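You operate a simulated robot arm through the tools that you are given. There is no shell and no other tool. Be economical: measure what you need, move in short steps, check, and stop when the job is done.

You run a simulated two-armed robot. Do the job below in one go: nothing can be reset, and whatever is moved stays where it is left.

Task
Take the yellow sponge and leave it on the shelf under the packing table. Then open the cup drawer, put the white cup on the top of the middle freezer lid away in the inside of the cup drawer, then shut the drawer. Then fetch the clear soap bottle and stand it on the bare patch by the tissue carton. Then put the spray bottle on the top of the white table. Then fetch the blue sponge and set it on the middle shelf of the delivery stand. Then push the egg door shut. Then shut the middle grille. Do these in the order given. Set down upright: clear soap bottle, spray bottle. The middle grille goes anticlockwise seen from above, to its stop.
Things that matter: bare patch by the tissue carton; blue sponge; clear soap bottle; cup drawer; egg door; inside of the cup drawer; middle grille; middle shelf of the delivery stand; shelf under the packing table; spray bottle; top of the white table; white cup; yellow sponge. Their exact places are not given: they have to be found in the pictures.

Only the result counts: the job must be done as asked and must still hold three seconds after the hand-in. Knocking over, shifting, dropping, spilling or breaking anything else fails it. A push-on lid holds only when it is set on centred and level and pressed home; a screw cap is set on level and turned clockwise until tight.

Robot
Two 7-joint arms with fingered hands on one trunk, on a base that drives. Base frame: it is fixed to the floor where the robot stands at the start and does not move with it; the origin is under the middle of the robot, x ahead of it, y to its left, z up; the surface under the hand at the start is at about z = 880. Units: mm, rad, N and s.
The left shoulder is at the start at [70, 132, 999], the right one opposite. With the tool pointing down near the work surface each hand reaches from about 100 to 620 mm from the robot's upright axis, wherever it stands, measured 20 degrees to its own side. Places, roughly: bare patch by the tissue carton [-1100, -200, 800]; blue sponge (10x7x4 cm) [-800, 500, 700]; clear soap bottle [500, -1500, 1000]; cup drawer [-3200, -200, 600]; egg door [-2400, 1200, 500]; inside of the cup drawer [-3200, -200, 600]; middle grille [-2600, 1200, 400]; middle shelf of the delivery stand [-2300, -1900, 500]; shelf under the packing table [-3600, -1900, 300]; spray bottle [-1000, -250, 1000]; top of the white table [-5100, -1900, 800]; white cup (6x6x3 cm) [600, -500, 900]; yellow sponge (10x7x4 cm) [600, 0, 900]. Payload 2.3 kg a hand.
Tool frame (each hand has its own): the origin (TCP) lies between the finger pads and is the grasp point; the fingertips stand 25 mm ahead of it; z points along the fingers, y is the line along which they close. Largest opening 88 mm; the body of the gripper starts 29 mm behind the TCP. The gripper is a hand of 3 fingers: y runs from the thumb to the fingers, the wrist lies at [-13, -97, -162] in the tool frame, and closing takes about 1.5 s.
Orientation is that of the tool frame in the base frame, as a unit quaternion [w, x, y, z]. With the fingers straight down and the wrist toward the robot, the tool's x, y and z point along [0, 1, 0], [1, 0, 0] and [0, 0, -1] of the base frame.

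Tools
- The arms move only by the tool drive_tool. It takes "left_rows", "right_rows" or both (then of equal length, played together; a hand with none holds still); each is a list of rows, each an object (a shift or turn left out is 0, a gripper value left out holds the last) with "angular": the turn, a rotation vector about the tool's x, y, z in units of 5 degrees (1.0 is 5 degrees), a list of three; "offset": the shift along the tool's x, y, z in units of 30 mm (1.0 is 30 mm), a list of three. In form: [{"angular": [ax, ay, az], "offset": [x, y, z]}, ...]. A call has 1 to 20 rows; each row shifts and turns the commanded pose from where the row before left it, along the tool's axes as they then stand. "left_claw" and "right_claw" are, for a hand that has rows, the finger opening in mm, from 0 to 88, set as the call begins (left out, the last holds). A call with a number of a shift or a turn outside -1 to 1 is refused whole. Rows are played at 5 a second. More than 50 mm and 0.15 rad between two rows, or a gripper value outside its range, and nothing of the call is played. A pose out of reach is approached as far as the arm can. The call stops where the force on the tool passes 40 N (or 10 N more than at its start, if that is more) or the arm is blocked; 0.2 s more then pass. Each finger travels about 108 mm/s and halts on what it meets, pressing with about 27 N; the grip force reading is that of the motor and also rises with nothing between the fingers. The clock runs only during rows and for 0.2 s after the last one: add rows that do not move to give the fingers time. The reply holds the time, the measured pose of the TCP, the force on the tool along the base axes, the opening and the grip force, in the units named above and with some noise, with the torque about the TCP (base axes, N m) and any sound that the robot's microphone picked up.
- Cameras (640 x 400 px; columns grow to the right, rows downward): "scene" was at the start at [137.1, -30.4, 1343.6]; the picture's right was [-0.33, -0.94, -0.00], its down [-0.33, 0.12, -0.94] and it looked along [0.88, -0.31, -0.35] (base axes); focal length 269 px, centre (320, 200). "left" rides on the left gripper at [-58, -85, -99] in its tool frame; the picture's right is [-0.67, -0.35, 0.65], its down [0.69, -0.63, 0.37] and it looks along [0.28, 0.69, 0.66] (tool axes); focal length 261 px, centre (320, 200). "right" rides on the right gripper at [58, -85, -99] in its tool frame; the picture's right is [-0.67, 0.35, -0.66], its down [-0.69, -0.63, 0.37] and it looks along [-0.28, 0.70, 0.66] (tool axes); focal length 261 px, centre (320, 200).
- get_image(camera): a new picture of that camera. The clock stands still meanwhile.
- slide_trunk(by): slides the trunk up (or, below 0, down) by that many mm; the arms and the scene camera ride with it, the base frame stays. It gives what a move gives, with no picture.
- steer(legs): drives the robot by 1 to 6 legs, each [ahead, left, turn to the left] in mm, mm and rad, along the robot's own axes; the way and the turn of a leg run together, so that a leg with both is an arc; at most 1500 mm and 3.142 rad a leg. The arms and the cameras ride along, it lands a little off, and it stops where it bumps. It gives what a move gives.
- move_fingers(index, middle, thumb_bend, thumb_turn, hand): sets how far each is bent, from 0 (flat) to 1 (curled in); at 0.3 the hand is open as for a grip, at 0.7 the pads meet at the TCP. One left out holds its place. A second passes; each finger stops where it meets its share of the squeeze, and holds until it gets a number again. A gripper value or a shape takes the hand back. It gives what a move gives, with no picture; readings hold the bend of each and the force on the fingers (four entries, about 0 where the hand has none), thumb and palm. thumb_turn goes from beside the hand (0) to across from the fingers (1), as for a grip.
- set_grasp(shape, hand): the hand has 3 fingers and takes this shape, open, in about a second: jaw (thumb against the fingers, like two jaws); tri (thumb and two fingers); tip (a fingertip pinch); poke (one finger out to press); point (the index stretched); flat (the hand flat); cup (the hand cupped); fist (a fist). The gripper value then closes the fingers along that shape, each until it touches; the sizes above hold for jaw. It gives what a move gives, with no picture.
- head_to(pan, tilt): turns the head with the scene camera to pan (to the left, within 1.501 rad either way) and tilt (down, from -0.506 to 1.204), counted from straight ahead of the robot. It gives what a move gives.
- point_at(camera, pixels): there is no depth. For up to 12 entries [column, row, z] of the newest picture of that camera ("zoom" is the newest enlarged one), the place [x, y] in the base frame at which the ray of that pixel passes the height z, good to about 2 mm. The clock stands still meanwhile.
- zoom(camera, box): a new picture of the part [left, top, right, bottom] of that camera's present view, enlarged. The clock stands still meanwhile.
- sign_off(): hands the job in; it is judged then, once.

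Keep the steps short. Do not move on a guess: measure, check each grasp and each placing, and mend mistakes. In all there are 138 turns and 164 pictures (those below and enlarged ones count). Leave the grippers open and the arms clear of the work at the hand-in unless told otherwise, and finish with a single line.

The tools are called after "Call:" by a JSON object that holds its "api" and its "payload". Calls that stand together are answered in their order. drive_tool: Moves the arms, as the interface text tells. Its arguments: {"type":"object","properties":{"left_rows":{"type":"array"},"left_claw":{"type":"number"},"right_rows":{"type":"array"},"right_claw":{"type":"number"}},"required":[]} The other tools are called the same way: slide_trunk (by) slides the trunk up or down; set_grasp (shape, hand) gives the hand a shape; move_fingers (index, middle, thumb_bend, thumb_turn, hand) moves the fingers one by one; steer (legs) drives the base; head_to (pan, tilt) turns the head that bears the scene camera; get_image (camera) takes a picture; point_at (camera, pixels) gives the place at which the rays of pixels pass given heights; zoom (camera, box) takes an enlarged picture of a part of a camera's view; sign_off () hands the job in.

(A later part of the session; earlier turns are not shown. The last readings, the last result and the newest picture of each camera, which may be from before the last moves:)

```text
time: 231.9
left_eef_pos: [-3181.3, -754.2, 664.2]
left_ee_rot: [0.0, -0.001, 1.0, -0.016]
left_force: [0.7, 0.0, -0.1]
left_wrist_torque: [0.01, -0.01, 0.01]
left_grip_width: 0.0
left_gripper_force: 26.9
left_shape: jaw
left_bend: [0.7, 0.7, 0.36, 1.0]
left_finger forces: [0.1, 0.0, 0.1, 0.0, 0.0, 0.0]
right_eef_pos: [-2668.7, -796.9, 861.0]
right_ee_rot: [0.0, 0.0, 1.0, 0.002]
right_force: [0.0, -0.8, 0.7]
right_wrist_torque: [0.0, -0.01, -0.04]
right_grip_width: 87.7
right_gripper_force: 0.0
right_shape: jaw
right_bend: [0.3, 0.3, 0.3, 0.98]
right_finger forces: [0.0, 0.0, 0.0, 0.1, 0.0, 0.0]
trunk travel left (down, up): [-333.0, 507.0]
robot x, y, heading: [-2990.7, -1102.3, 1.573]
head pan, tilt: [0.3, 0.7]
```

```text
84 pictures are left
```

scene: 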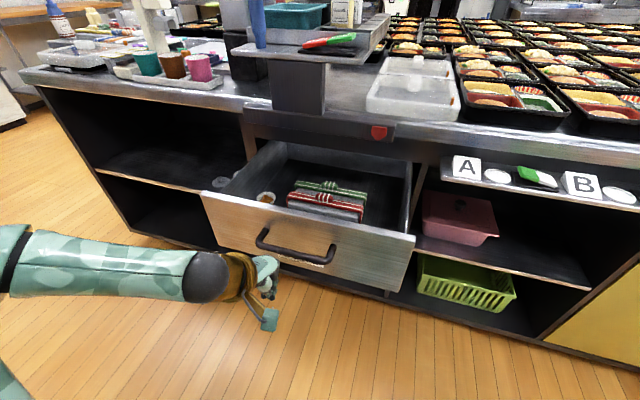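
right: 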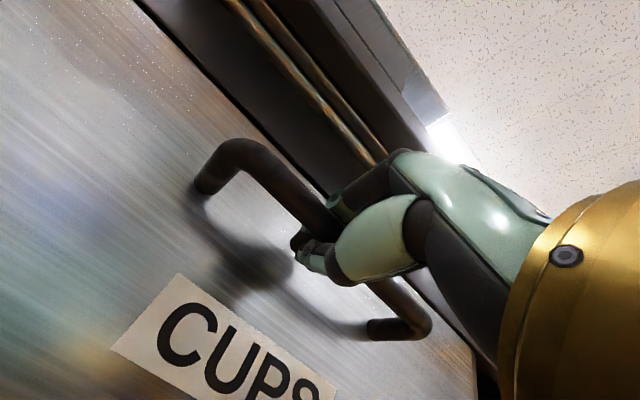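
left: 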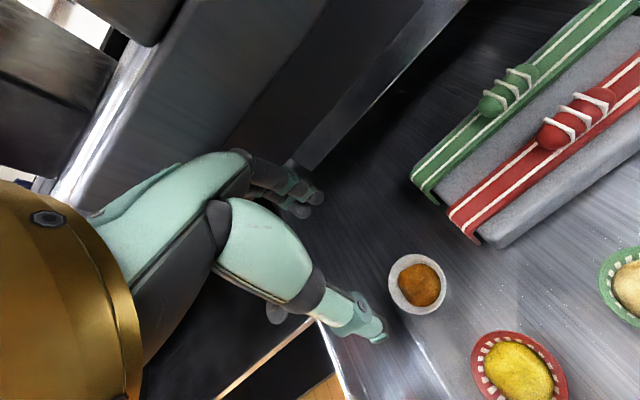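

I push ahead with the base 190 mm and check.

Call:
{"api": "steer", "payload": {"legs": [[190, 0, 0]]}}

Call:
{"api": "get_image", "payload": {"camera": "scene"}}

```text
time: 233.4
left_eef_pos: [-3181.9, -562.1, 664.4]
left_ee_rot: [0.0, -0.002, 1.0, -0.016]
left_force: [0.7, 0.0, -0.8]
left_wrist_torque: [0.01, 0.01, 0.0]
left_grip_width: 0.3
left_gripper_force: 27.1
left_shape: jaw
left_bend: [0.7, 0.7, 0.73, 1.0]
left_finger forces: [0.0, 0.0, 0.0, 0.0, 0.1, 0.1]
right_eef_pos: [-2670.2, -604.1, 861.7]
right_ee_rot: [-0.001, -0.001, 1.0, 0.002]
right_force: [0.3, -0.3, -0.2]
right_wrist_torque: [0.01, 0.03, 0.01]
right_grip_width: 87.6
right_gripper_force: 0.1
right_shape: jaw
right_bend: [0.3, 0.3, 0.3, 0.98]
right_finger forces: [0.1, 0.0, 0.0, 0.0, 0.0, 0.0]
trunk travel left (down, up): [-333.0, 507.0]
robot x, y, heading: [-2994.7, -915.1, 1.578]
head pan, tilt: [0.3, 0.7]
```

```text
83 pictures are left
```

scene: 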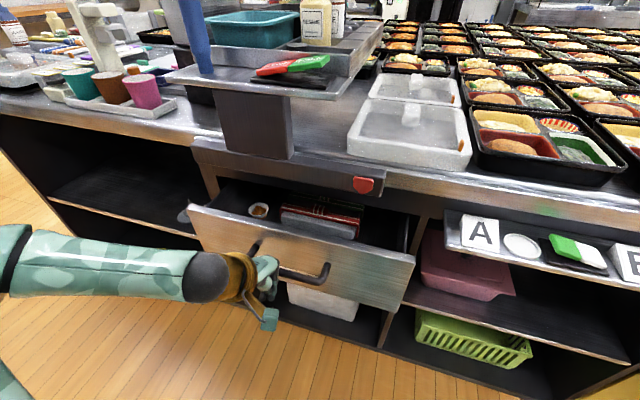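

It is closing. I push the rest with the arm until it stops.

Call:
{"api": "drive_tool", "payload": {"left_rows": [{"offset": [0, 0.8, 0]}, {"offset": [0, 0.8, 0]}, {"offset": [0, 0.8, 0]}, {"offset": [0, 0.8, 0]}, {"offset": [0, 0.4, 0]}, {"offset": [0, 0.4, 0]}, {"offset": [0, 0.3, 0]}, {"offset": [0, 0.3, 0]}, {}]}}

Call:
{"api": "get_image", "payload": {"camera": "scene"}}

```text
time: 235.5
left_eef_pos: [-3182.8, -431.4, 667.9]
left_ee_rot: [-0.002, -0.003, 1.0, -0.007]
left_force: [-0.1, -26.0, 24.9]
left_wrist_torque: [0.5, 0.19, 0.22]
left_grip_width: 0.0
left_gripper_force: 27.0
left_shape: jaw
left_bend: [0.7, 0.7, 0.74, 1.0]
left_finger forces: [0.1, 47.7, 0.0, 0.0, 0.1, 0.1]
right_eef_pos: [-2668.5, -611.6, 863.3]
right_ee_rot: [-0.002, -0.003, 1.0, 0.007]
right_force: [-0.9, -0.5, 0.2]
right_wrist_torque: [0.01, 0.0, -0.01]
right_grip_width: 87.9
right_gripper_force: 0.0
right_shape: jaw
right_bend: [0.3, 0.3, 0.3, 0.98]
right_finger forces: [0.0, 0.0, 0.0, 0.0, 0.1, 0.0]
trunk travel left (down, up): [-333.0, 507.0]
robot x, y, heading: [-2994.0, -912.5, 1.583]
head pan, tilt: [0.3, 0.7]
stopped in row 9 (left hand): the force on the tool passed its limit at 40 N (the readings are from after the stop); the commanded pose is now the measured one
```

```text
82 pictures are left
```

scene: 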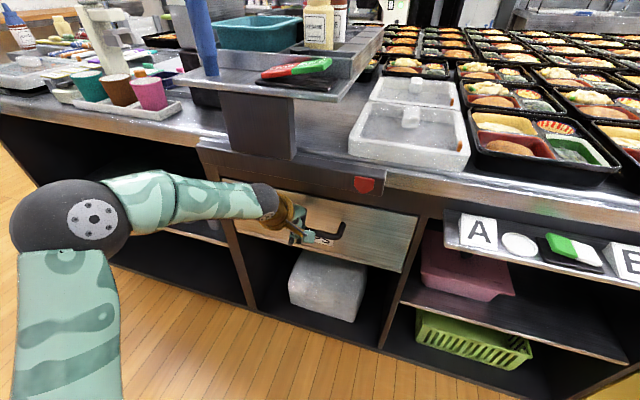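

The drawer is shut and presses against its stop. I withdraw and back off, then look.

Call:
{"api": "drive_tool", "payload": {"left_rows": [{"offset": [0, -0.7, 0]}, {"offset": [0, -1, 0]}, {"offset": [0, -1, 0]}, {"offset": [0, -1, 0]}, {}]}}

Call:
{"api": "steer", "payload": {"legs": [[-160, 0, -0.01]]}}

Call:
{"api": "slide_trunk", "payload": {"by": 330}}

Call:
{"api": "zoom", "payload": {"camera": "scene", "box": [120, 40, 520, 300]}}

```text
time: 236.7
left_eef_pos: [-3181.7, -536.8, 665.0]
left_ee_rot: [0.0, -0.003, 1.0, -0.014]
left_force: [0.4, 0.0, -0.9]
left_wrist_torque: [0.0, -0.02, 0.03]
left_grip_width: 0.1
left_gripper_force: 26.7
left_shape: jaw
left_bend: [0.7, 0.7, 0.75, 1.0]
left_finger forces: [0.0, 0.0, 0.0, 0.1, 0.1, 0.0]
right_eef_pos: [-2671.1, -603.7, 861.9]
right_ee_rot: [0.0, -0.003, 1.0, 0.002]
right_force: [-1.1, 0.3, 0.6]
right_wrist_torque: [-0.02, -0.01, 0.01]
right_grip_width: 87.7
right_gripper_force: 0.1
right_shape: jaw
right_bend: [0.3, 0.3, 0.3, 0.98]
right_finger forces: [0.0, 0.0, 0.0, 0.0, 0.0, 0.1]
trunk travel left (down, up): [-333.0, 507.0]
robot x, y, heading: [-2992.7, -911.7, 1.574]
head pan, tilt: [0.3, 0.7]
```

```text
time: 238.1
left_eef_pos: [-3178.2, -698.2, 664.9]
left_ee_rot: [0.0, 0.001, 1.0, -0.014]
left_force: [0.0, -0.4, 0.4]
left_wrist_torque: [-0.01, 0.0, 0.01]
left_grip_width: 0.2
left_gripper_force: 26.9
left_shape: jaw
left_bend: [0.7, 0.7, 0.75, 1.0]
left_finger forces: [0.0, 0.1, 0.0, 0.0, 0.0, 0.0]
right_eef_pos: [-2668.0, -769.5, 862.0]
right_ee_rot: [0.0, 0.002, 1.0, 0.001]
right_force: [0.6, 1.1, -0.3]
right_wrist_torque: [0.02, 0.0, -0.01]
right_grip_width: 88.1
right_gripper_force: 0.0
right_shape: jaw
right_bend: [0.3, 0.3, 0.3, 0.98]
right_finger forces: [0.1, 0.0, 0.1, 0.1, 0.0, 0.0]
trunk travel left (down, up): [-333.0, 507.0]
robot x, y, heading: [-2996.8, -1073.3, 1.569]
head pan, tilt: [0.3, 0.7]
```

```text
time: 241.4
left_eef_pos: [-3177.3, -697.4, 995.0]
left_ee_rot: [0.0, 0.002, 1.0, -0.014]
left_force: [-0.5, -0.3, 0.0]
left_wrist_torque: [0.02, 0.02, -0.01]
left_grip_width: 0.0
left_gripper_force: 27.2
left_shape: jaw
left_bend: [0.7, 0.7, 0.75, 1.0]
left_finger forces: [0.1, 0.0, 0.0, 0.0, 0.1, 0.0]
right_eef_pos: [-2668.1, -769.4, 1191.0]
right_ee_rot: [-0.001, 0.002, 1.0, 0.001]
right_force: [-0.2, -0.1, 0.4]
right_wrist_torque: [0.0, 0.0, -0.01]
right_grip_width: 87.8
right_gripper_force: 0.0
right_shape: jaw
right_bend: [0.3, 0.3, 0.3, 0.98]
right_finger forces: [0.1, 0.0, 0.0, 0.1, 0.0, 0.0]
trunk travel left (down, up): [-663.0, 177.0]
robot x, y, heading: [-2989.8, -1072.8, 1.569]
head pan, tilt: [0.3, 0.7]
```

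```text
1.54 times, centred on (320, 170) of scene
```

zoom: 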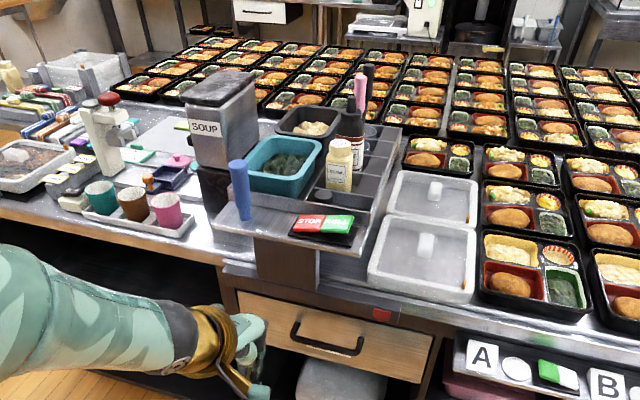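

Shut, and nothing disturbed. Next the soap bottle: I drive back along the aisle to the right-hand freezer.

Call:
{"api": "slide_trunk", "payload": {"by": -105}}

Call:
{"api": "steer", "payload": {"legs": [[0, 0, -1.57], [1500, 0, 0], [900, 0, 0], [0, -270, 0], [400, 0, 0]]}}

Call:
{"api": "head_to", "payload": {"pan": -0.2, "tilt": 0.6}}

Call:
{"api": "get_image", "payload": {"camera": "scene"}}

```text
time: 242.7
left_eef_pos: [-3179.9, -697.6, 890.6]
left_ee_rot: [0.0, 0.002, 1.0, -0.014]
left_force: [0.3, 0.3, -0.2]
left_wrist_torque: [-0.02, 0.04, 0.01]
left_grip_width: 0.0
left_gripper_force: 26.8
left_shape: jaw
left_bend: [0.7, 0.7, 0.75, 1.0]
left_finger forces: [0.1, 0.1, 0.0, 0.1, 0.0, 0.0]
right_eef_pos: [-2667.1, -769.3, 1086.6]
right_ee_rot: [-0.001, 0.002, 1.0, 0.001]
right_force: [0.1, -0.2, 0.1]
right_wrist_torque: [0.0, -0.02, 0.0]
right_grip_width: 87.9
right_gripper_force: 0.0
right_shape: jaw
right_bend: [0.3, 0.3, 0.3, 0.98]
right_finger forces: [0.0, 0.0, 0.0, 0.1, 0.0, 0.1]
trunk travel left (down, up): [-558.0, 282.0]
robot x, y, heading: [-2993.5, -1072.5, 1.569]
head pan, tilt: [0.3, 0.7]
```

```text
time: 261.9
left_eef_pos: [184.9, -1088.6, 890.1]
left_ee_rot: [-0.01, 0.699, 0.715, -0.01]
left_force: [-0.3, 0.0, 0.2]
left_wrist_torque: [0.02, 0.0, -0.01]
left_grip_width: 0.0
left_gripper_force: 26.4
left_shape: jaw
left_bend: [0.7, 0.7, 0.75, 1.0]
left_finger forces: [0.0, 0.0, 0.0, 0.1, 0.1, 0.0]
right_eef_pos: [126.9, -1600.7, 1086.9]
right_ee_rot: [0.0, 0.7, 0.715, 0.002]
right_force: [0.8, -0.2, 0.4]
right_wrist_torque: [0.03, 0.0, 0.02]
right_grip_width: 87.9
right_gripper_force: 0.0
right_shape: jaw
right_bend: [0.3, 0.3, 0.3, 0.98]
right_finger forces: [0.1, 0.1, 0.0, 0.1, 0.0, 0.1]
trunk travel left (down, up): [-558.0, 282.0]
robot x, y, heading: [-188.1, -1285.5, 0.024]
head pan, tilt: [0.3, 0.7]
```

```text
time: 262.9
left_eef_pos: [185.6, -1087.7, 891.8]
left_ee_rot: [-0.009, 0.699, 0.715, -0.01]
left_force: [0.2, 0.1, -0.1]
left_wrist_torque: [0.01, -0.02, 0.0]
left_grip_width: 0.1
left_gripper_force: 27.2
left_shape: jaw
left_bend: [0.7, 0.7, 0.75, 1.0]
left_finger forces: [0.0, 0.0, 0.0, 0.0, 0.1, 0.1]
right_eef_pos: [127.4, -1600.5, 1086.4]
right_ee_rot: [0.001, 0.7, 0.714, 0.002]
right_force: [-0.3, 0.0, 0.8]
right_wrist_torque: [0.01, 0.0, 0.0]
right_grip_width: 87.6
right_gripper_force: 0.1
right_shape: jaw
right_bend: [0.3, 0.3, 0.3, 0.98]
right_finger forces: [0.1, 0.1, 0.1, 0.0, 0.1, 0.0]
trunk travel left (down, up): [-558.0, 282.0]
robot x, y, heading: [-188.8, -1283.0, 0.027]
head pan, tilt: [-0.201, 0.6]
```

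```text
80 pictures are left
```

scene: 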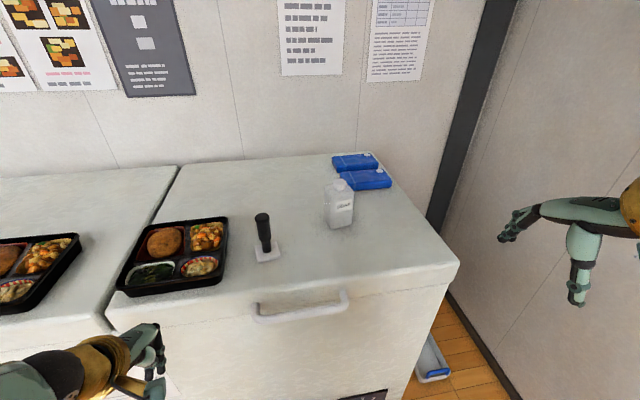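

Call:
{"api": "point_at", "payload": {"camera": "scene", "pixels": [[327, 219, 880], [340, 229, 880], [353, 222, 880], [263, 262, 880], [300, 310, 870], [320, 183, 880]]}}

Call:
{"api": "zoom", "payload": {"camera": "scene", "box": [240, 140, 420, 270]}}

Call:
{"api": "drive_tool", "payload": {"left_rows": [{"offset": [0, -0.5, -1]}, {"offset": [0, -0.5, -1]}, {"offset": [0, 0, -1]}, {"offset": [0, 0, -1]}, {"offset": [0, 0, -1]}, {"offset": [0, 0, -1]}, {}], "left_claw": 88}}

```text
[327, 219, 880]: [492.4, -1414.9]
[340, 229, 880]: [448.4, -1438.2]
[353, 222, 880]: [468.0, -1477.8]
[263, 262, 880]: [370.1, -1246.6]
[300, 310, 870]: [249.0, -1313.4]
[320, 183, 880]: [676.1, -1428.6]
```

```text
3.08 times, centred on (330, 205) of scene
```

zoom: 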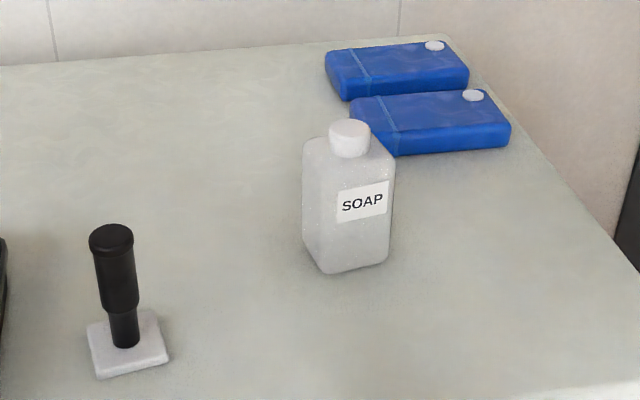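

```text
time: 264.5
left_eef_pos: [181.4, -1089.3, 899.6]
left_ee_rot: [-0.01, 0.699, 0.715, -0.01]
left_force: [-0.3, 0.4, 1.0]
left_wrist_torque: [-0.03, -0.05, 0.0]
left_grip_width: 87.4
left_gripper_force: 0.1
left_shape: jaw
left_bend: [0.3, 0.3, 0.3, 0.98]
left_finger forces: [0.0, 0.0, 0.0, 0.0, 0.1, 0.0]
left hand out of reach, approached as far as the arm can: row 1, 2, 3, 4, 5, 6
right_eef_pos: [128.8, -1600.4, 1085.7]
right_ee_rot: [0.0, 0.699, 0.715, 0.002]
right_force: [-0.3, 0.0, -0.3]
right_wrist_torque: [-0.02, 0.04, 0.02]
right_grip_width: 87.9
right_gripper_force: 0.0
right_shape: jaw
right_bend: [0.3, 0.3, 0.3, 0.98]
right_finger forces: [0.1, 0.0, 0.0, 0.0, 0.1, 0.1]
trunk travel left (down, up): [-558.0, 282.0]
robot x, y, heading: [-187.6, -1287.3, 0.024]
head pan, tilt: [-0.201, 0.6]
```

Call:
{"api": "point_at", "payload": {"camera": "scene", "pixels": [[331.6, 229, 880], [352, 224, 880], [325, 216.5, 880], [339, 184, 970], [350, 182, 990], [343, 179, 1000]]}}

Call:
{"api": "drive_tool", "payload": {"left_rows": [{"offset": [-0.5, 0.8, -0.3]}, {"offset": [0, 0.8, -0.5]}, {"offset": [0, 0, -1]}, {"offset": [0, 0, -1]}, {"offset": [0, 0, -1]}, {"offset": [0, 0, -1]}, {}]}}

```text
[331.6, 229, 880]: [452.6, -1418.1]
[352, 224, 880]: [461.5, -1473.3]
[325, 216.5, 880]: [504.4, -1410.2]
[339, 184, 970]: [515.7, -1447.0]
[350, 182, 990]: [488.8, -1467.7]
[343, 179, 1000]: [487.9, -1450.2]
```

```text
time: 266.1
left_eef_pos: [233.1, -1098.6, 1044.0]
left_ee_rot: [-0.01, 0.699, 0.715, -0.011]
left_force: [-0.1, 0.2, -0.6]
left_wrist_torque: [-0.03, 0.0, -0.02]
left_grip_width: 87.6
left_gripper_force: 0.0
left_shape: jaw
left_bend: [0.3, 0.3, 0.3, 0.98]
left_finger forces: [0.0, 0.0, 0.0, 0.0, 0.0, 0.0]
right_eef_pos: [127.8, -1600.0, 1086.3]
right_ee_rot: [0.001, 0.7, 0.714, 0.001]
right_force: [-0.5, -0.8, 1.3]
right_wrist_torque: [0.01, -0.01, 0.01]
right_grip_width: 87.7
right_gripper_force: 0.0
right_shape: jaw
right_bend: [0.3, 0.3, 0.3, 0.98]
right_finger forces: [0.1, 0.0, 0.1, 0.0, 0.0, 0.0]
trunk travel left (down, up): [-558.0, 282.0]
robot x, y, heading: [-185.5, -1285.6, 0.023]
head pan, tilt: [-0.201, 0.6]
```

The bottle footprint is N(453,-1418), R(461,-1473), L(504,-1410): about 55 x 52 mm, centre ≈(483,-1442). I check its shoulder and cap heights.

Call:
{"api": "point_at", "payload": {"camera": "scene", "pixels": [[325, 186, 960], [325, 186, 970], [325, 186, 980], [354, 192, 950], [354, 192, 960], [354, 192, 970], [343, 181, 995], [343, 181, 1005], [332, 192, 960]]}}

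Call:
{"api": "steer", "payload": {"legs": [[220, -20, -0.024]]}}

Call:
{"api": "get_image", "payload": {"camera": "scene"}}

```text
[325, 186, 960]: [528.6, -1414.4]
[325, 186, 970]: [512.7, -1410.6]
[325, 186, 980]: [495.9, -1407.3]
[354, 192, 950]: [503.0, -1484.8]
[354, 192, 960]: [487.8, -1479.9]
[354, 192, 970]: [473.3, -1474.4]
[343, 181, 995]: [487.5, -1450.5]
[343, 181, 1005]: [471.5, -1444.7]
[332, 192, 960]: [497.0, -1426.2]
```

```text
time: 267.8
left_eef_pos: [454.0, -1125.0, 1044.3]
left_ee_rot: [-0.009, 0.706, 0.708, -0.01]
left_force: [-0.1, 0.1, -0.3]
left_wrist_torque: [0.03, 0.03, -0.02]
left_grip_width: 87.8
left_gripper_force: 0.1
left_shape: jaw
left_bend: [0.3, 0.3, 0.3, 0.98]
left_finger forces: [0.0, 0.0, 0.0, 0.0, 0.0, 0.1]
right_eef_pos: [339.0, -1623.4, 1087.0]
right_ee_rot: [0.0, 0.706, 0.708, 0.002]
right_force: [-0.5, -0.3, 0.9]
right_wrist_torque: [0.01, 0.0, -0.02]
right_grip_width: 87.6
right_gripper_force: 0.0
right_shape: jaw
right_bend: [0.3, 0.3, 0.3, 0.98]
right_finger forces: [0.1, 0.0, 0.0, 0.1, 0.0, 0.1]
trunk travel left (down, up): [-558.0, 282.0]
robot x, y, heading: [28.2, -1301.4, 0.003]
head pan, tilt: [-0.201, 0.6]
```

```text
78 pictures are left
```

scene: 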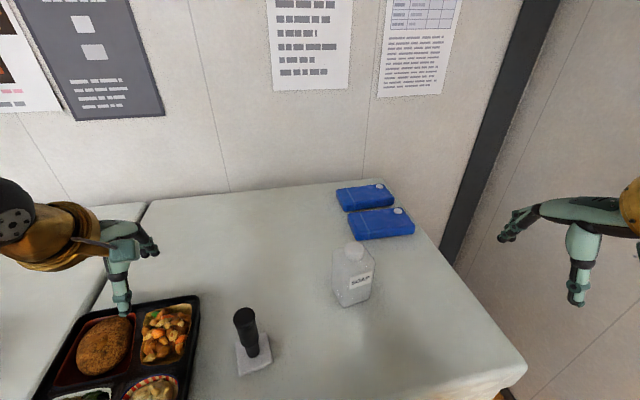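

Shoulder ≈972, cap top ≈997: a top-down grip on the body's upper 25 mm will fit. I move the right hand above (483,-1442) at z≈1030 and turn it 9° to match the faces.

Call:
{"api": "drive_tool", "payload": {"right_rows": [{"offset": [1, 0.8, 0]}, {"offset": [1, 0.8, 0]}, {"offset": [1, 0.8, 0]}, {"offset": [1, 0.8, 0]}, {"offset": [1, 0.8, 0]}, {"offset": [1, 0.8, 0]}, {"angular": [0, 0, -0.9], "offset": [0, 0, 0.9]}, {"angular": [0, 0, -0.9], "offset": [0, 0, 0.9]}, {}], "right_claw": 88}}

Call:
{"api": "get_image", "payload": {"camera": "right"}}

Call:
{"api": "zoom", "payload": {"camera": "scene", "box": [260, 160, 460, 330]}}

```text
time: 269.8
left_eef_pos: [455.0, -1123.8, 1043.6]
left_ee_rot: [-0.01, 0.706, 0.708, -0.01]
left_force: [0.3, -0.5, -0.2]
left_wrist_torque: [0.0, -0.02, 0.0]
left_grip_width: 87.8
left_gripper_force: 0.1
left_shape: jaw
left_bend: [0.3, 0.3, 0.3, 0.98]
left_finger forces: [0.0, 0.0, 0.1, 0.0, 0.1, 0.1]
right_eef_pos: [483.5, -1442.9, 1034.7]
right_ee_rot: [0.001, 0.648, 0.761, 0.002]
right_force: [0.6, 0.1, -0.2]
right_wrist_torque: [0.01, 0.01, -0.02]
right_grip_width: 87.8
right_gripper_force: 0.1
right_shape: jaw
right_bend: [0.3, 0.3, 0.3, 0.98]
right_finger forces: [0.1, 0.0, 0.0, 0.0, 0.1, 0.1]
trunk travel left (down, up): [-558.0, 282.0]
robot x, y, heading: [29.8, -1303.7, -0.002]
head pan, tilt: [-0.201, 0.6]
```

```text
77 pictures are left
```

right: 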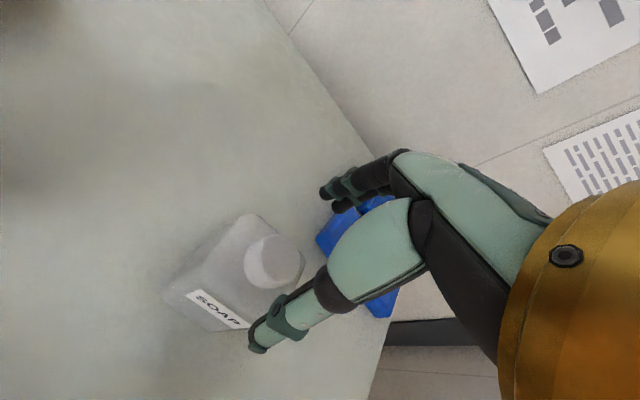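

```text
2.35 times, centred on (360, 245) of scene
```

zoom: 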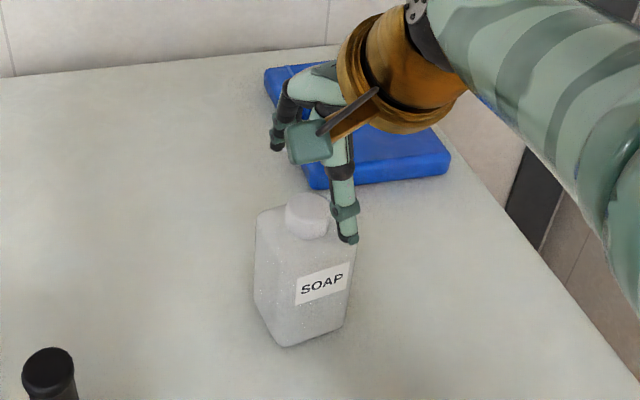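

Call:
{"api": "point_at", "payload": {"camera": "right", "pixels": [[277, 260, 997], [243, 214, 972], [304, 262, 972], [165, 290, 880]]}}

Call:
{"api": "point_at", "payload": {"camera": "scene", "pixels": [[355, 247, 997], [333, 251, 972], [375, 268, 972], [345, 307, 880], [371, 298, 880]]}}

```text
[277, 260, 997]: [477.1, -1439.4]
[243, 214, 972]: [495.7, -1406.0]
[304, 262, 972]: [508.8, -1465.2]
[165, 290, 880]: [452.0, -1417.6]
```

```text
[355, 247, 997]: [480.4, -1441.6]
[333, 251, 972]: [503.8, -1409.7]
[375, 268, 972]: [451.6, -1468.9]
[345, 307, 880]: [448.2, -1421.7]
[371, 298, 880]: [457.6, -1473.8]
```

Cap centre ≈(480,-1441). I nudge 4 mm and go down to z≈974, then close.

Call:
{"api": "drive_tool", "payload": {"right_rows": [{"offset": [0.08, -0.1, 0.7]}, {"offset": [0, 0, 0.7]}, {"offset": [0, 0, 0.6]}, {}]}}

Call:
{"api": "drive_tool", "payload": {"right_rows": [{}, {}, {}, {}, {}, {}, {}], "right_claw": 35}}

Call:
{"api": "zoom", "payload": {"camera": "scene", "box": [260, 160, 460, 330]}}

```text
time: 270.8
left_eef_pos: [455.3, -1125.5, 1043.5]
left_ee_rot: [-0.01, 0.706, 0.708, -0.009]
left_force: [-0.3, 0.3, 0.3]
left_wrist_torque: [0.02, 0.01, 0.02]
left_grip_width: 87.9
left_gripper_force: 0.1
left_shape: jaw
left_bend: [0.3, 0.3, 0.3, 0.98]
left_finger forces: [0.0, 0.0, 0.0, 0.1, 0.0, 0.1]
right_eef_pos: [481.8, -1440.9, 973.3]
right_ee_rot: [0.001, 0.648, 0.761, 0.001]
right_force: [-0.3, -0.5, 0.1]
right_wrist_torque: [0.02, 0.02, 0.02]
right_grip_width: 87.8
right_gripper_force: 0.1
right_shape: jaw
right_bend: [0.3, 0.3, 0.3, 0.98]
right_finger forces: [0.1, 0.0, 0.1, 0.1, 0.1, 0.0]
trunk travel left (down, up): [-558.0, 282.0]
robot x, y, heading: [29.2, -1300.7, 0.003]
head pan, tilt: [-0.201, 0.6]
```

```text
time: 272.4
left_eef_pos: [455.3, -1125.6, 1045.4]
left_ee_rot: [-0.01, 0.706, 0.708, -0.01]
left_force: [-0.3, 0.2, -0.1]
left_wrist_torque: [0.01, 0.01, 0.01]
left_grip_width: 87.7
left_gripper_force: 0.1
left_shape: jaw
left_bend: [0.3, 0.3, 0.3, 0.98]
left_finger forces: [0.0, 0.1, 0.0, 0.1, 0.1, 0.1]
right_eef_pos: [481.5, -1441.4, 973.7]
right_ee_rot: [0.001, 0.649, 0.761, 0.001]
right_force: [-0.1, -0.4, 0.1]
right_wrist_torque: [0.02, -0.01, 0.0]
right_grip_width: 51.8
right_gripper_force: 26.9
right_shape: jaw
right_bend: [0.74, 0.42, 0.64, 1.0]
right_finger forces: [16.0, 8.6, 0.0, 0.0, 24.6, 0.0]
trunk travel left (down, up): [-558.0, 282.0]
robot x, y, heading: [32.4, -1298.5, 0.006]
head pan, tilt: [-0.201, 0.6]
```

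```text
2.35 times, centred on (360, 245) of scene
```

zoom: 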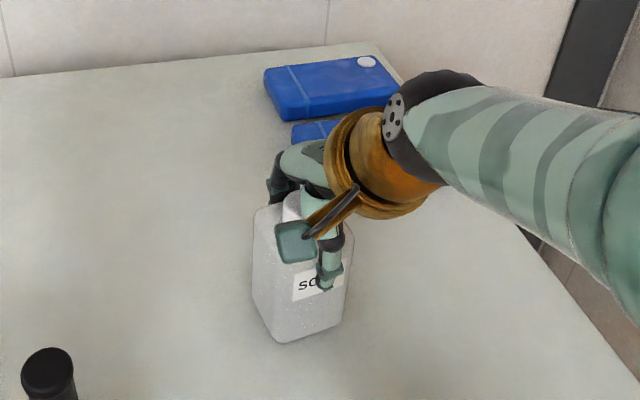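

Gripped at 52 mm. I lift 25 mm to test.

Call:
{"api": "drive_tool", "payload": {"right_rows": [{"offset": [0, 0, -0.4]}, {"offset": [0, 0, -0.4]}, {}]}}

Call:
{"api": "get_image", "payload": {"camera": "right"}}

Call:
{"api": "zoom", "payload": {"camera": "scene", "box": [260, 160, 460, 330]}}

```text
time: 273.1
left_eef_pos: [455.9, -1124.8, 1044.6]
left_ee_rot: [-0.01, 0.706, 0.708, -0.01]
left_force: [-0.4, -0.2, -0.3]
left_wrist_torque: [-0.01, -0.01, -0.01]
left_grip_width: 87.9
left_gripper_force: 0.1
left_shape: jaw
left_bend: [0.3, 0.3, 0.3, 0.98]
left_finger forces: [0.0, 0.1, 0.0, 0.1, 0.0, 0.0]
right_eef_pos: [480.4, -1440.9, 996.5]
right_ee_rot: [0.001, 0.649, 0.761, 0.002]
right_force: [-0.3, 0.2, -1.3]
right_wrist_torque: [0.0, 0.0, -0.02]
right_grip_width: 51.8
right_gripper_force: 27.2
right_shape: jaw
right_bend: [0.74, 0.42, 0.64, 1.0]
right_finger forces: [15.9, 8.7, 0.0, 0.1, 24.7, 0.0]
trunk travel left (down, up): [-558.0, 282.0]
robot x, y, heading: [30.7, -1298.9, 0.0]
head pan, tilt: [-0.201, 0.6]
```

```text
74 pictures are left
```

right: 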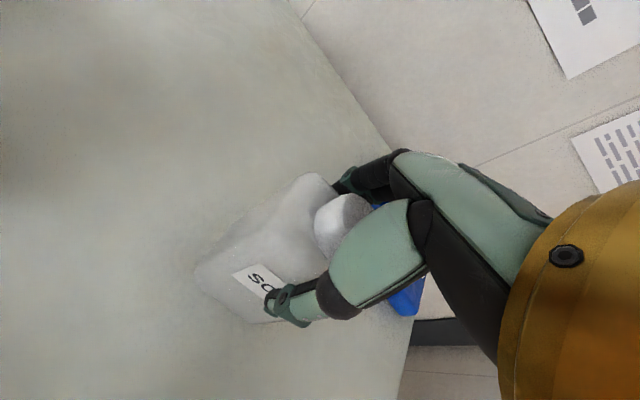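

```text
2.35 times, centred on (360, 245) of scene
```

zoom: 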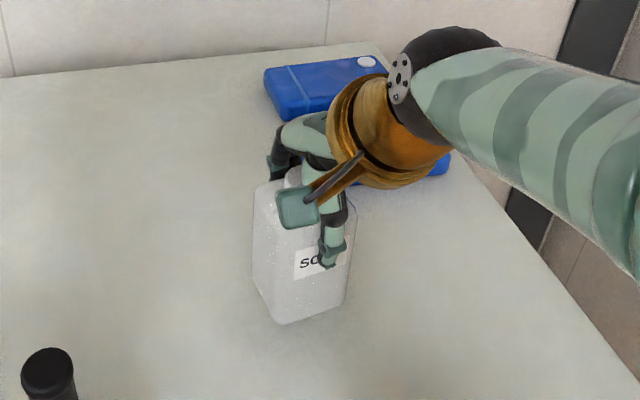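

The bottle hangs straight. I raise it a bit, pull in, and drive to the table end by the tissue carton.

Call:
{"api": "drive_tool", "payload": {"right_rows": [{"offset": [0, -0.5, -0.8]}, {"offset": [0, -0.5, -0.8]}, {"offset": [0, -0.5, -0.5]}, {"offset": [0, -0.5, 0]}, {}]}}

Call:
{"api": "steer", "payload": {"legs": [[-350, 0, 0], [0, 0, 3.135], [0, -950, 0]]}}

Call:
{"api": "head_to", "payload": {"pan": 0.0, "tilt": 0.75}}

Call:
{"api": "get_image", "payload": {"camera": "scene"}}

```text
time: 274.4
left_eef_pos: [454.7, -1124.7, 1043.0]
left_ee_rot: [-0.01, 0.706, 0.708, -0.01]
left_force: [-0.9, -0.4, -0.4]
left_wrist_torque: [0.0, -0.05, -0.02]
left_grip_width: 87.8
left_gripper_force: 0.0
left_shape: jaw
left_bend: [0.3, 0.3, 0.3, 0.98]
left_finger forces: [0.0, 0.0, 0.1, 0.1, 0.0, 0.0]
right_eef_pos: [447.9, -1463.3, 1063.4]
right_ee_rot: [0.0, 0.648, 0.761, 0.002]
right_force: [0.4, 0.5, -0.2]
right_wrist_torque: [0.02, 0.01, -0.02]
right_grip_width: 51.3
right_gripper_force: 26.7
right_shape: jaw
right_bend: [0.74, 0.42, 0.64, 1.0]
right_finger forces: [16.0, 8.6, 0.1, 0.1, 24.7, 0.1]
right hand out of reach, approached as far as the arm can: row 2, 3, 4
trunk travel left (down, up): [-558.0, 282.0]
robot x, y, heading: [32.2, -1302.1, 0.006]
head pan, tilt: [-0.201, 0.6]
```

```text
time: 288.4
left_eef_pos: [-711.2, -511.0, 1043.5]
left_ee_rot: [0.01, -0.697, 0.717, -0.009]
left_force: [0.1, 0.2, -0.6]
left_wrist_torque: [0.04, 0.0, 0.02]
left_grip_width: 87.7
left_gripper_force: 0.0
left_shape: jaw
left_bend: [0.3, 0.3, 0.3, 0.98]
left_finger forces: [0.0, 0.0, 0.0, 0.1, 0.0, 0.0]
right_eef_pos: [-694.2, -173.7, 1062.9]
right_ee_rot: [0.001, 0.751, -0.661, -0.001]
right_force: [-0.3, 0.8, -0.2]
right_wrist_torque: [-0.01, 0.02, 0.02]
right_grip_width: 51.4
right_gripper_force: 27.4
right_shape: jaw
right_bend: [0.74, 0.42, 0.64, 1.0]
right_finger forces: [15.8, 8.6, 0.1, 0.1, 24.3, 0.1]
trunk travel left (down, up): [-558.0, 282.0]
robot x, y, heading: [-279.9, -347.7, 3.11]
head pan, tilt: [-0.201, 0.6]
```

```text
time: 289.2
left_eef_pos: [-711.5, -511.3, 1042.8]
left_ee_rot: [0.01, -0.697, 0.717, -0.01]
left_force: [-0.5, 0.2, 0.1]
left_wrist_torque: [0.01, -0.01, 0.02]
left_grip_width: 87.4
left_gripper_force: 0.0
left_shape: jaw
left_bend: [0.3, 0.3, 0.3, 0.98]
left_finger forces: [0.1, 0.0, 0.0, 0.1, 0.0, 0.0]
right_eef_pos: [-694.0, -173.5, 1063.3]
right_ee_rot: [0.001, 0.751, -0.66, 0.0]
right_force: [-0.2, 0.1, 0.4]
right_wrist_torque: [0.01, -0.01, -0.01]
right_grip_width: 51.4
right_gripper_force: 26.1
right_shape: jaw
right_bend: [0.74, 0.42, 0.64, 1.0]
right_finger forces: [15.9, 8.6, 0.1, 0.0, 24.4, 0.0]
trunk travel left (down, up): [-558.0, 282.0]
robot x, y, heading: [-282.8, -348.7, 3.117]
head pan, tilt: [0.0, 0.75]
```

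```text
72 pictures are left
```

scene: 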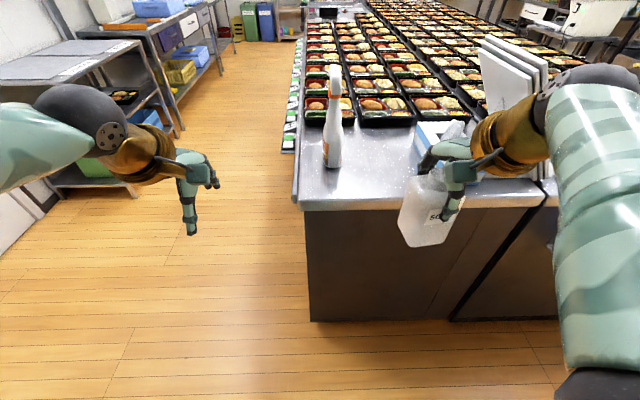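

The hand hides the patch. I step 220 mm left for a clear view.

Call:
{"api": "steer", "payload": {"legs": [[0, 220, 0.025]]}}

Call:
{"api": "head_to", "payload": {"pan": -0.45, "tilt": 0.55}}

Call:
{"api": "get_image", "payload": {"camera": "scene"}}

```text
time: 290.8
left_eef_pos: [-709.4, -734.3, 1043.6]
left_ee_rot: [0.008, -0.706, 0.708, -0.012]
left_force: [0.4, -0.2, 0.6]
left_wrist_torque: [-0.04, 0.04, 0.03]
left_grip_width: 87.6
left_gripper_force: 0.0
left_shape: jaw
left_bend: [0.3, 0.3, 0.3, 0.98]
left_finger forces: [0.0, 0.1, 0.0, 0.2, 0.0, 0.0]
right_eef_pos: [-702.3, -397.2, 1063.0]
right_ee_rot: [0.002, 0.759, -0.651, 0.001]
right_force: [0.1, 0.2, -0.3]
right_wrist_torque: [0.01, 0.01, -0.01]
right_grip_width: 51.3
right_gripper_force: 27.1
right_shape: jaw
right_bend: [0.74, 0.42, 0.64, 1.0]
right_finger forces: [15.8, 8.6, 0.0, 0.0, 24.3, 0.1]
trunk travel left (down, up): [-558.0, 282.0]
robot x, y, heading: [-288.3, -558.5, 3.135]
head pan, tilt: [0.0, 0.75]
```

```text
time: 291.7
left_eef_pos: [-710.3, -736.7, 1044.3]
left_ee_rot: [0.01, -0.706, 0.708, -0.01]
left_force: [0.0, -0.6, -0.7]
left_wrist_torque: [0.02, 0.01, 0.0]
left_grip_width: 88.0
left_gripper_force: 0.0
left_shape: jaw
left_bend: [0.3, 0.3, 0.3, 0.98]
left_finger forces: [0.1, 0.0, 0.1, 0.1, 0.0, 0.0]
right_eef_pos: [-701.4, -398.0, 1063.1]
right_ee_rot: [0.001, 0.759, -0.651, 0.0]
right_force: [0.5, -0.2, 0.1]
right_wrist_torque: [0.0, 0.02, -0.02]
right_grip_width: 51.3
right_gripper_force: 27.3
right_shape: jaw
right_bend: [0.74, 0.42, 0.64, 1.0]
right_finger forces: [15.8, 8.6, 0.0, 0.0, 24.4, 0.0]
trunk travel left (down, up): [-558.0, 282.0]
robot x, y, heading: [-287.7, -561.0, 3.139]
head pan, tilt: [-0.45, 0.55]
```

```text
71 pictures are left
```

scene: 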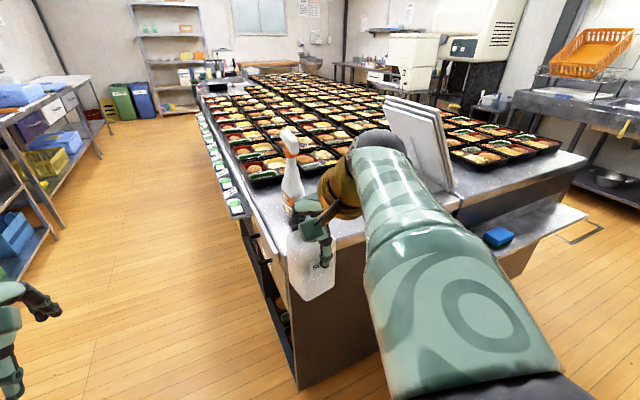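

The forearm hides it. I strafe right instead, to y≈+150, to view it from the other side.

Call:
{"api": "steer", "payload": {"legs": [[0, -690, 0]]}}

Call:
{"api": "head_to", "payload": {"pan": 0.25, "tilt": 0.6}}

Call:
{"api": "get_image", "payload": {"camera": "scene"}}

```text
time: 295.5
left_eef_pos: [-708.5, -47.7, 1043.7]
left_ee_rot: [-0.01, 0.707, -0.707, 0.01]
left_force: [-0.3, 0.7, 0.0]
left_wrist_torque: [-0.01, -0.02, 0.01]
left_grip_width: 87.7
left_gripper_force: 0.1
left_shape: jaw
left_bend: [0.3, 0.3, 0.3, 0.98]
left_finger forces: [0.1, 0.0, 0.0, 0.1, 0.0, 0.0]
right_eef_pos: [-701.0, 290.8, 1064.0]
right_ee_rot: [0.002, 0.76, -0.65, 0.0]
right_force: [-0.2, -0.4, -0.9]
right_wrist_torque: [0.0, -0.02, 0.0]
right_grip_width: 51.4
right_gripper_force: 26.9
right_shape: jaw
right_bend: [0.74, 0.42, 0.64, 1.0]
right_finger forces: [15.8, 8.6, 0.0, 0.0, 24.4, 0.0]
trunk travel left (down, up): [-558.0, 282.0]
robot x, y, heading: [-285.7, 127.8, -3.142]
head pan, tilt: [-0.45, 0.55]
```

```text
time: 296.6
left_eef_pos: [-708.4, -46.3, 1043.7]
left_ee_rot: [0.01, -0.707, 0.707, -0.01]
left_force: [-0.6, -0.8, 0.4]
left_wrist_torque: [0.0, 0.04, 0.0]
left_grip_width: 87.7
left_gripper_force: 0.1
left_shape: jaw
left_bend: [0.3, 0.3, 0.3, 0.98]
left_finger forces: [0.1, 0.0, 0.0, 0.1, 0.0, 0.0]
right_eef_pos: [-701.4, 290.6, 1063.8]
right_ee_rot: [0.001, 0.76, -0.65, 0.0]
right_force: [0.2, -0.5, -1.1]
right_wrist_torque: [0.01, 0.02, -0.01]
right_grip_width: 51.4
right_gripper_force: 27.0
right_shape: jaw
right_bend: [0.74, 0.42, 0.64, 1.0]
right_finger forces: [15.8, 8.6, 0.1, 0.0, 24.3, 0.0]
trunk travel left (down, up): [-558.0, 282.0]
robot x, y, heading: [-288.2, 128.3, -3.14]
head pan, tilt: [0.25, 0.6]
```

```text
70 pictures are left
```

scene: 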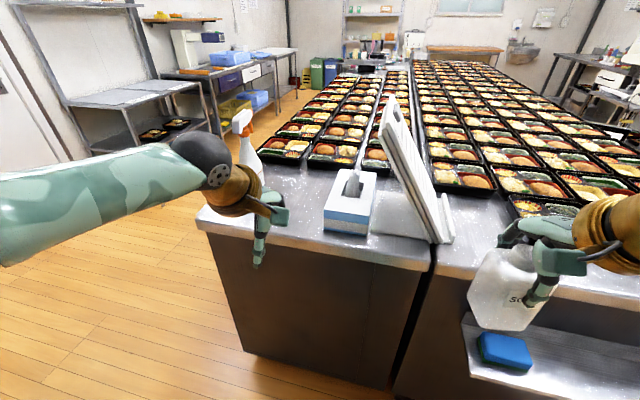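

Call:
{"api": "zoom", "payload": {"camera": "scene", "box": [220, 100, 470, 270]}}

Call:
{"api": "point_at", "payload": {"camera": "scene", "pixels": [[323, 229, 880], [368, 236, 880], [372, 236, 880], [424, 240, 880], [415, 192, 880], [384, 195, 880], [290, 215, 880], [205, 212, 880], [433, 250, 880], [245, 180, 880], [262, 180, 880]]}}

```text
2.35 times, centred on (345, 185) of scene
```

zoom: 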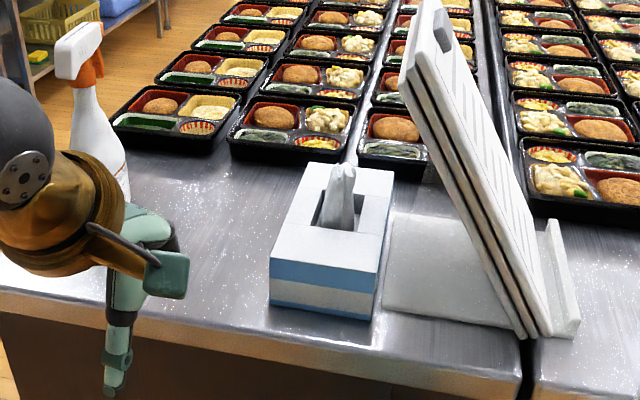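

```text
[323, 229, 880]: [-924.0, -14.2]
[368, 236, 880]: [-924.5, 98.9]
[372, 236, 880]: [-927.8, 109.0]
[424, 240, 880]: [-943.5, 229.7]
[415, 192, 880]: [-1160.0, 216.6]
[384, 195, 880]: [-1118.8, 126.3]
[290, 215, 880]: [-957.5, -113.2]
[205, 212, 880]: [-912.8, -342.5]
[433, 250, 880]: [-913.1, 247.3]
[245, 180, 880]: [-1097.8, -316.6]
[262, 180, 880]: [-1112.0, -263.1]
```

The grey plate belongs to the board rack; the bare metal is between the spray bottle (≈(-1090,-287)) and the carton (left face y≈-14). I'll stand the bottle at about (-1060,-125). I strafe left and drive in.

Call:
{"api": "steer", "payload": {"legs": [[0, 414, 0], [290, 0, 0]]}}

Call:
{"api": "head_to", "payload": {"pan": 0.0, "tilt": 0.95}}

Call:
{"api": "get_image", "payload": {"camera": "scene"}}

Call:
{"api": "get_image", "payload": {"camera": "right"}}

```text
time: 300.8
left_eef_pos: [-997.6, -458.5, 1043.6]
left_ee_rot: [0.009, -0.705, 0.709, -0.009]
left_force: [-0.7, -0.6, -0.1]
left_wrist_torque: [-0.01, 0.02, 0.05]
left_grip_width: 87.6
left_gripper_force: 0.2
left_shape: jaw
left_bend: [0.3, 0.3, 0.3, 0.98]
left_finger forces: [0.0, 0.1, 0.0, 0.0, 0.0, 0.0]
right_eef_pos: [-988.6, -121.5, 1063.4]
right_ee_rot: [0.002, 0.758, -0.652, -0.001]
right_force: [-0.8, 0.6, -1.0]
right_wrist_torque: [-0.02, -0.01, 0.01]
right_grip_width: 51.6
right_gripper_force: 27.1
right_shape: jaw
right_bend: [0.74, 0.42, 0.64, 1.0]
right_finger forces: [15.8, 8.6, 0.0, 0.0, 24.5, 0.1]
trunk travel left (down, up): [-558.0, 282.0]
robot x, y, heading: [-571.7, -284.7, 3.136]
head pan, tilt: [0.25, 0.6]
```

```text
time: 301.6
left_eef_pos: [-997.4, -458.9, 1042.6]
left_ee_rot: [0.01, -0.706, 0.709, -0.01]
left_force: [-0.3, 0.6, 0.0]
left_wrist_torque: [-0.01, 0.01, -0.03]
left_grip_width: 87.4
left_gripper_force: 0.0
left_shape: jaw
left_bend: [0.3, 0.3, 0.3, 0.98]
left_finger forces: [0.0, 0.0, 0.0, 0.0, 0.0, 0.0]
right_eef_pos: [-988.9, -121.2, 1064.9]
right_ee_rot: [0.003, 0.759, -0.651, 0.0]
right_force: [-0.3, 0.3, -0.3]
right_wrist_torque: [0.0, -0.02, 0.02]
right_grip_width: 51.2
right_gripper_force: 27.5
right_shape: jaw
right_bend: [0.74, 0.42, 0.64, 1.0]
right_finger forces: [15.7, 8.6, 0.0, 0.0, 24.4, 0.0]
trunk travel left (down, up): [-558.0, 282.0]
robot x, y, heading: [-573.9, -286.6, 3.139]
head pan, tilt: [0.0, 0.949]
```

```text
68 pictures are left
```

scene: 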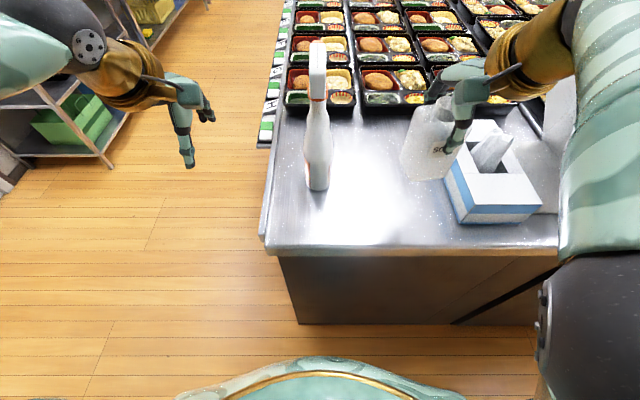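

```text
67 pictures are left
```

right: 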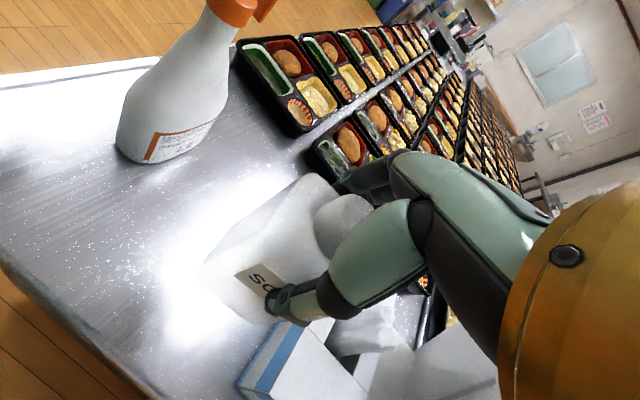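

Call:
{"api": "point_at", "payload": {"camera": "scene", "pixels": [[318, 190, 880], [318, 190, 840], [462, 222, 880], [462, 222, 840], [446, 178, 880], [266, 245, 880], [266, 245, 840], [350, 116, 880], [380, 180, 880], [380, 180, 840]]}}

Call:
{"api": "point_at", "payload": {"camera": "right", "pixels": [[118, 145, 880], [118, 145, 840], [145, 165, 880], [145, 165, 840], [235, 385, 880], [235, 385, 840], [188, 148, 880], [188, 148, 840]]}}

```text
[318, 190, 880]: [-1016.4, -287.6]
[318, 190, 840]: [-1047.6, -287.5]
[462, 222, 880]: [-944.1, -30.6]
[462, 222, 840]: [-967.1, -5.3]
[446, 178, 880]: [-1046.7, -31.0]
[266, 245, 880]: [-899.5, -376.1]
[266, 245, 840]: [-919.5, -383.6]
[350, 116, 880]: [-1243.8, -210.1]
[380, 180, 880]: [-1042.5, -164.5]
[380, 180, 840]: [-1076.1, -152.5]
```

```text
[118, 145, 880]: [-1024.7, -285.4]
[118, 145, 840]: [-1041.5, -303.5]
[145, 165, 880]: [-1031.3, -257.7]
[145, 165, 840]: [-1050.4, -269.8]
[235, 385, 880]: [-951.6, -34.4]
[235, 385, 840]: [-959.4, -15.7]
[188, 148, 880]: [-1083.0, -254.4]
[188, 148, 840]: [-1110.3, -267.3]
```

Table height ≈870; bare patch between spray bottle (right side y≈-245) and carton (y≈-28). I move over (-1060,-135) and lower to 20 mm above.

Call:
{"api": "drive_tool", "payload": {"right_rows": [{"offset": [0.03, 0.8, 0]}, {"offset": [0.03, 0.8, 0]}, {"offset": [0.04, 0.8, 0]}, {"offset": [0, 0, 0.8]}, {"offset": [0, 0, 0.8]}, {"offset": [0, 0, 0.7]}, {}]}}

Call:
{"api": "drive_tool", "payload": {"right_rows": [{"offset": [0, 0, 0.35]}, {}]}}

Call:
{"api": "drive_tool", "payload": {"right_rows": [{"offset": [0, 0, 0.2]}, {}]}}

```text
time: 303.2
left_eef_pos: [-997.4, -458.9, 1043.4]
left_ee_rot: [0.01, -0.705, 0.709, -0.01]
left_force: [-1.0, -0.5, -0.4]
left_wrist_torque: [0.0, 0.03, 0.0]
left_grip_width: 87.6
left_gripper_force: 0.1
left_shape: jaw
left_bend: [0.3, 0.3, 0.3, 0.98]
left_finger forces: [0.0, 0.1, 0.1, 0.0, 0.1, 0.0]
right_eef_pos: [-1059.3, -134.8, 994.3]
right_ee_rot: [0.002, 0.759, -0.651, -0.001]
right_force: [-0.6, 0.5, -0.7]
right_wrist_torque: [-0.01, -0.03, 0.01]
right_grip_width: 51.2
right_gripper_force: 27.0
right_shape: jaw
right_bend: [0.74, 0.42, 0.64, 1.0]
right_finger forces: [15.8, 8.6, 0.1, 0.1, 24.4, 0.0]
trunk travel left (down, up): [-558.0, 282.0]
robot x, y, heading: [-571.7, -284.3, 3.138]
head pan, tilt: [0.0, 0.949]
```

```text
time: 303.8
left_eef_pos: [-996.7, -458.1, 1043.0]
left_ee_rot: [0.01, -0.705, 0.709, -0.01]
left_force: [-0.4, 0.3, 0.8]
left_wrist_torque: [0.0, 0.02, 0.02]
left_grip_width: 87.7
left_gripper_force: 0.1
left_shape: jaw
left_bend: [0.3, 0.3, 0.3, 0.98]
left_finger forces: [0.0, 0.0, 0.0, 0.1, 0.0, 0.0]
right_eef_pos: [-1059.9, -135.2, 982.9]
right_ee_rot: [0.002, 0.759, -0.651, 0.001]
right_force: [0.5, 0.8, -1.0]
right_wrist_torque: [-0.01, -0.02, 0.01]
right_grip_width: 51.3
right_gripper_force: 28.1
right_shape: jaw
right_bend: [0.74, 0.42, 0.64, 1.0]
right_finger forces: [15.8, 8.6, 0.0, 0.1, 24.5, 0.0]
trunk travel left (down, up): [-558.0, 282.0]
robot x, y, heading: [-576.9, -285.5, 3.137]
head pan, tilt: [0.0, 0.949]
```

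```text
time: 304.4
left_eef_pos: [-997.5, -459.5, 1042.6]
left_ee_rot: [0.01, -0.705, 0.709, -0.01]
left_force: [0.1, 1.4, 0.4]
left_wrist_torque: [0.01, 0.04, 0.02]
left_grip_width: 87.8
left_gripper_force: 0.0
left_shape: jaw
left_bend: [0.3, 0.3, 0.3, 0.98]
left_finger forces: [0.0, 0.0, 0.1, 0.1, 0.0, 0.1]
right_eef_pos: [-1059.1, -135.0, 977.5]
right_ee_rot: [0.001, 0.758, -0.652, 0.0]
right_force: [0.8, -0.5, -0.4]
right_wrist_torque: [0.02, 0.01, -0.02]
right_grip_width: 51.2
right_gripper_force: 27.3
right_shape: jaw
right_bend: [0.74, 0.42, 0.64, 1.0]
right_finger forces: [15.8, 8.6, 0.0, 0.0, 24.4, 0.0]
trunk travel left (down, up): [-558.0, 282.0]
robot x, y, heading: [-572.7, -289.2, 3.137]
head pan, tilt: [0.0, 0.949]
```

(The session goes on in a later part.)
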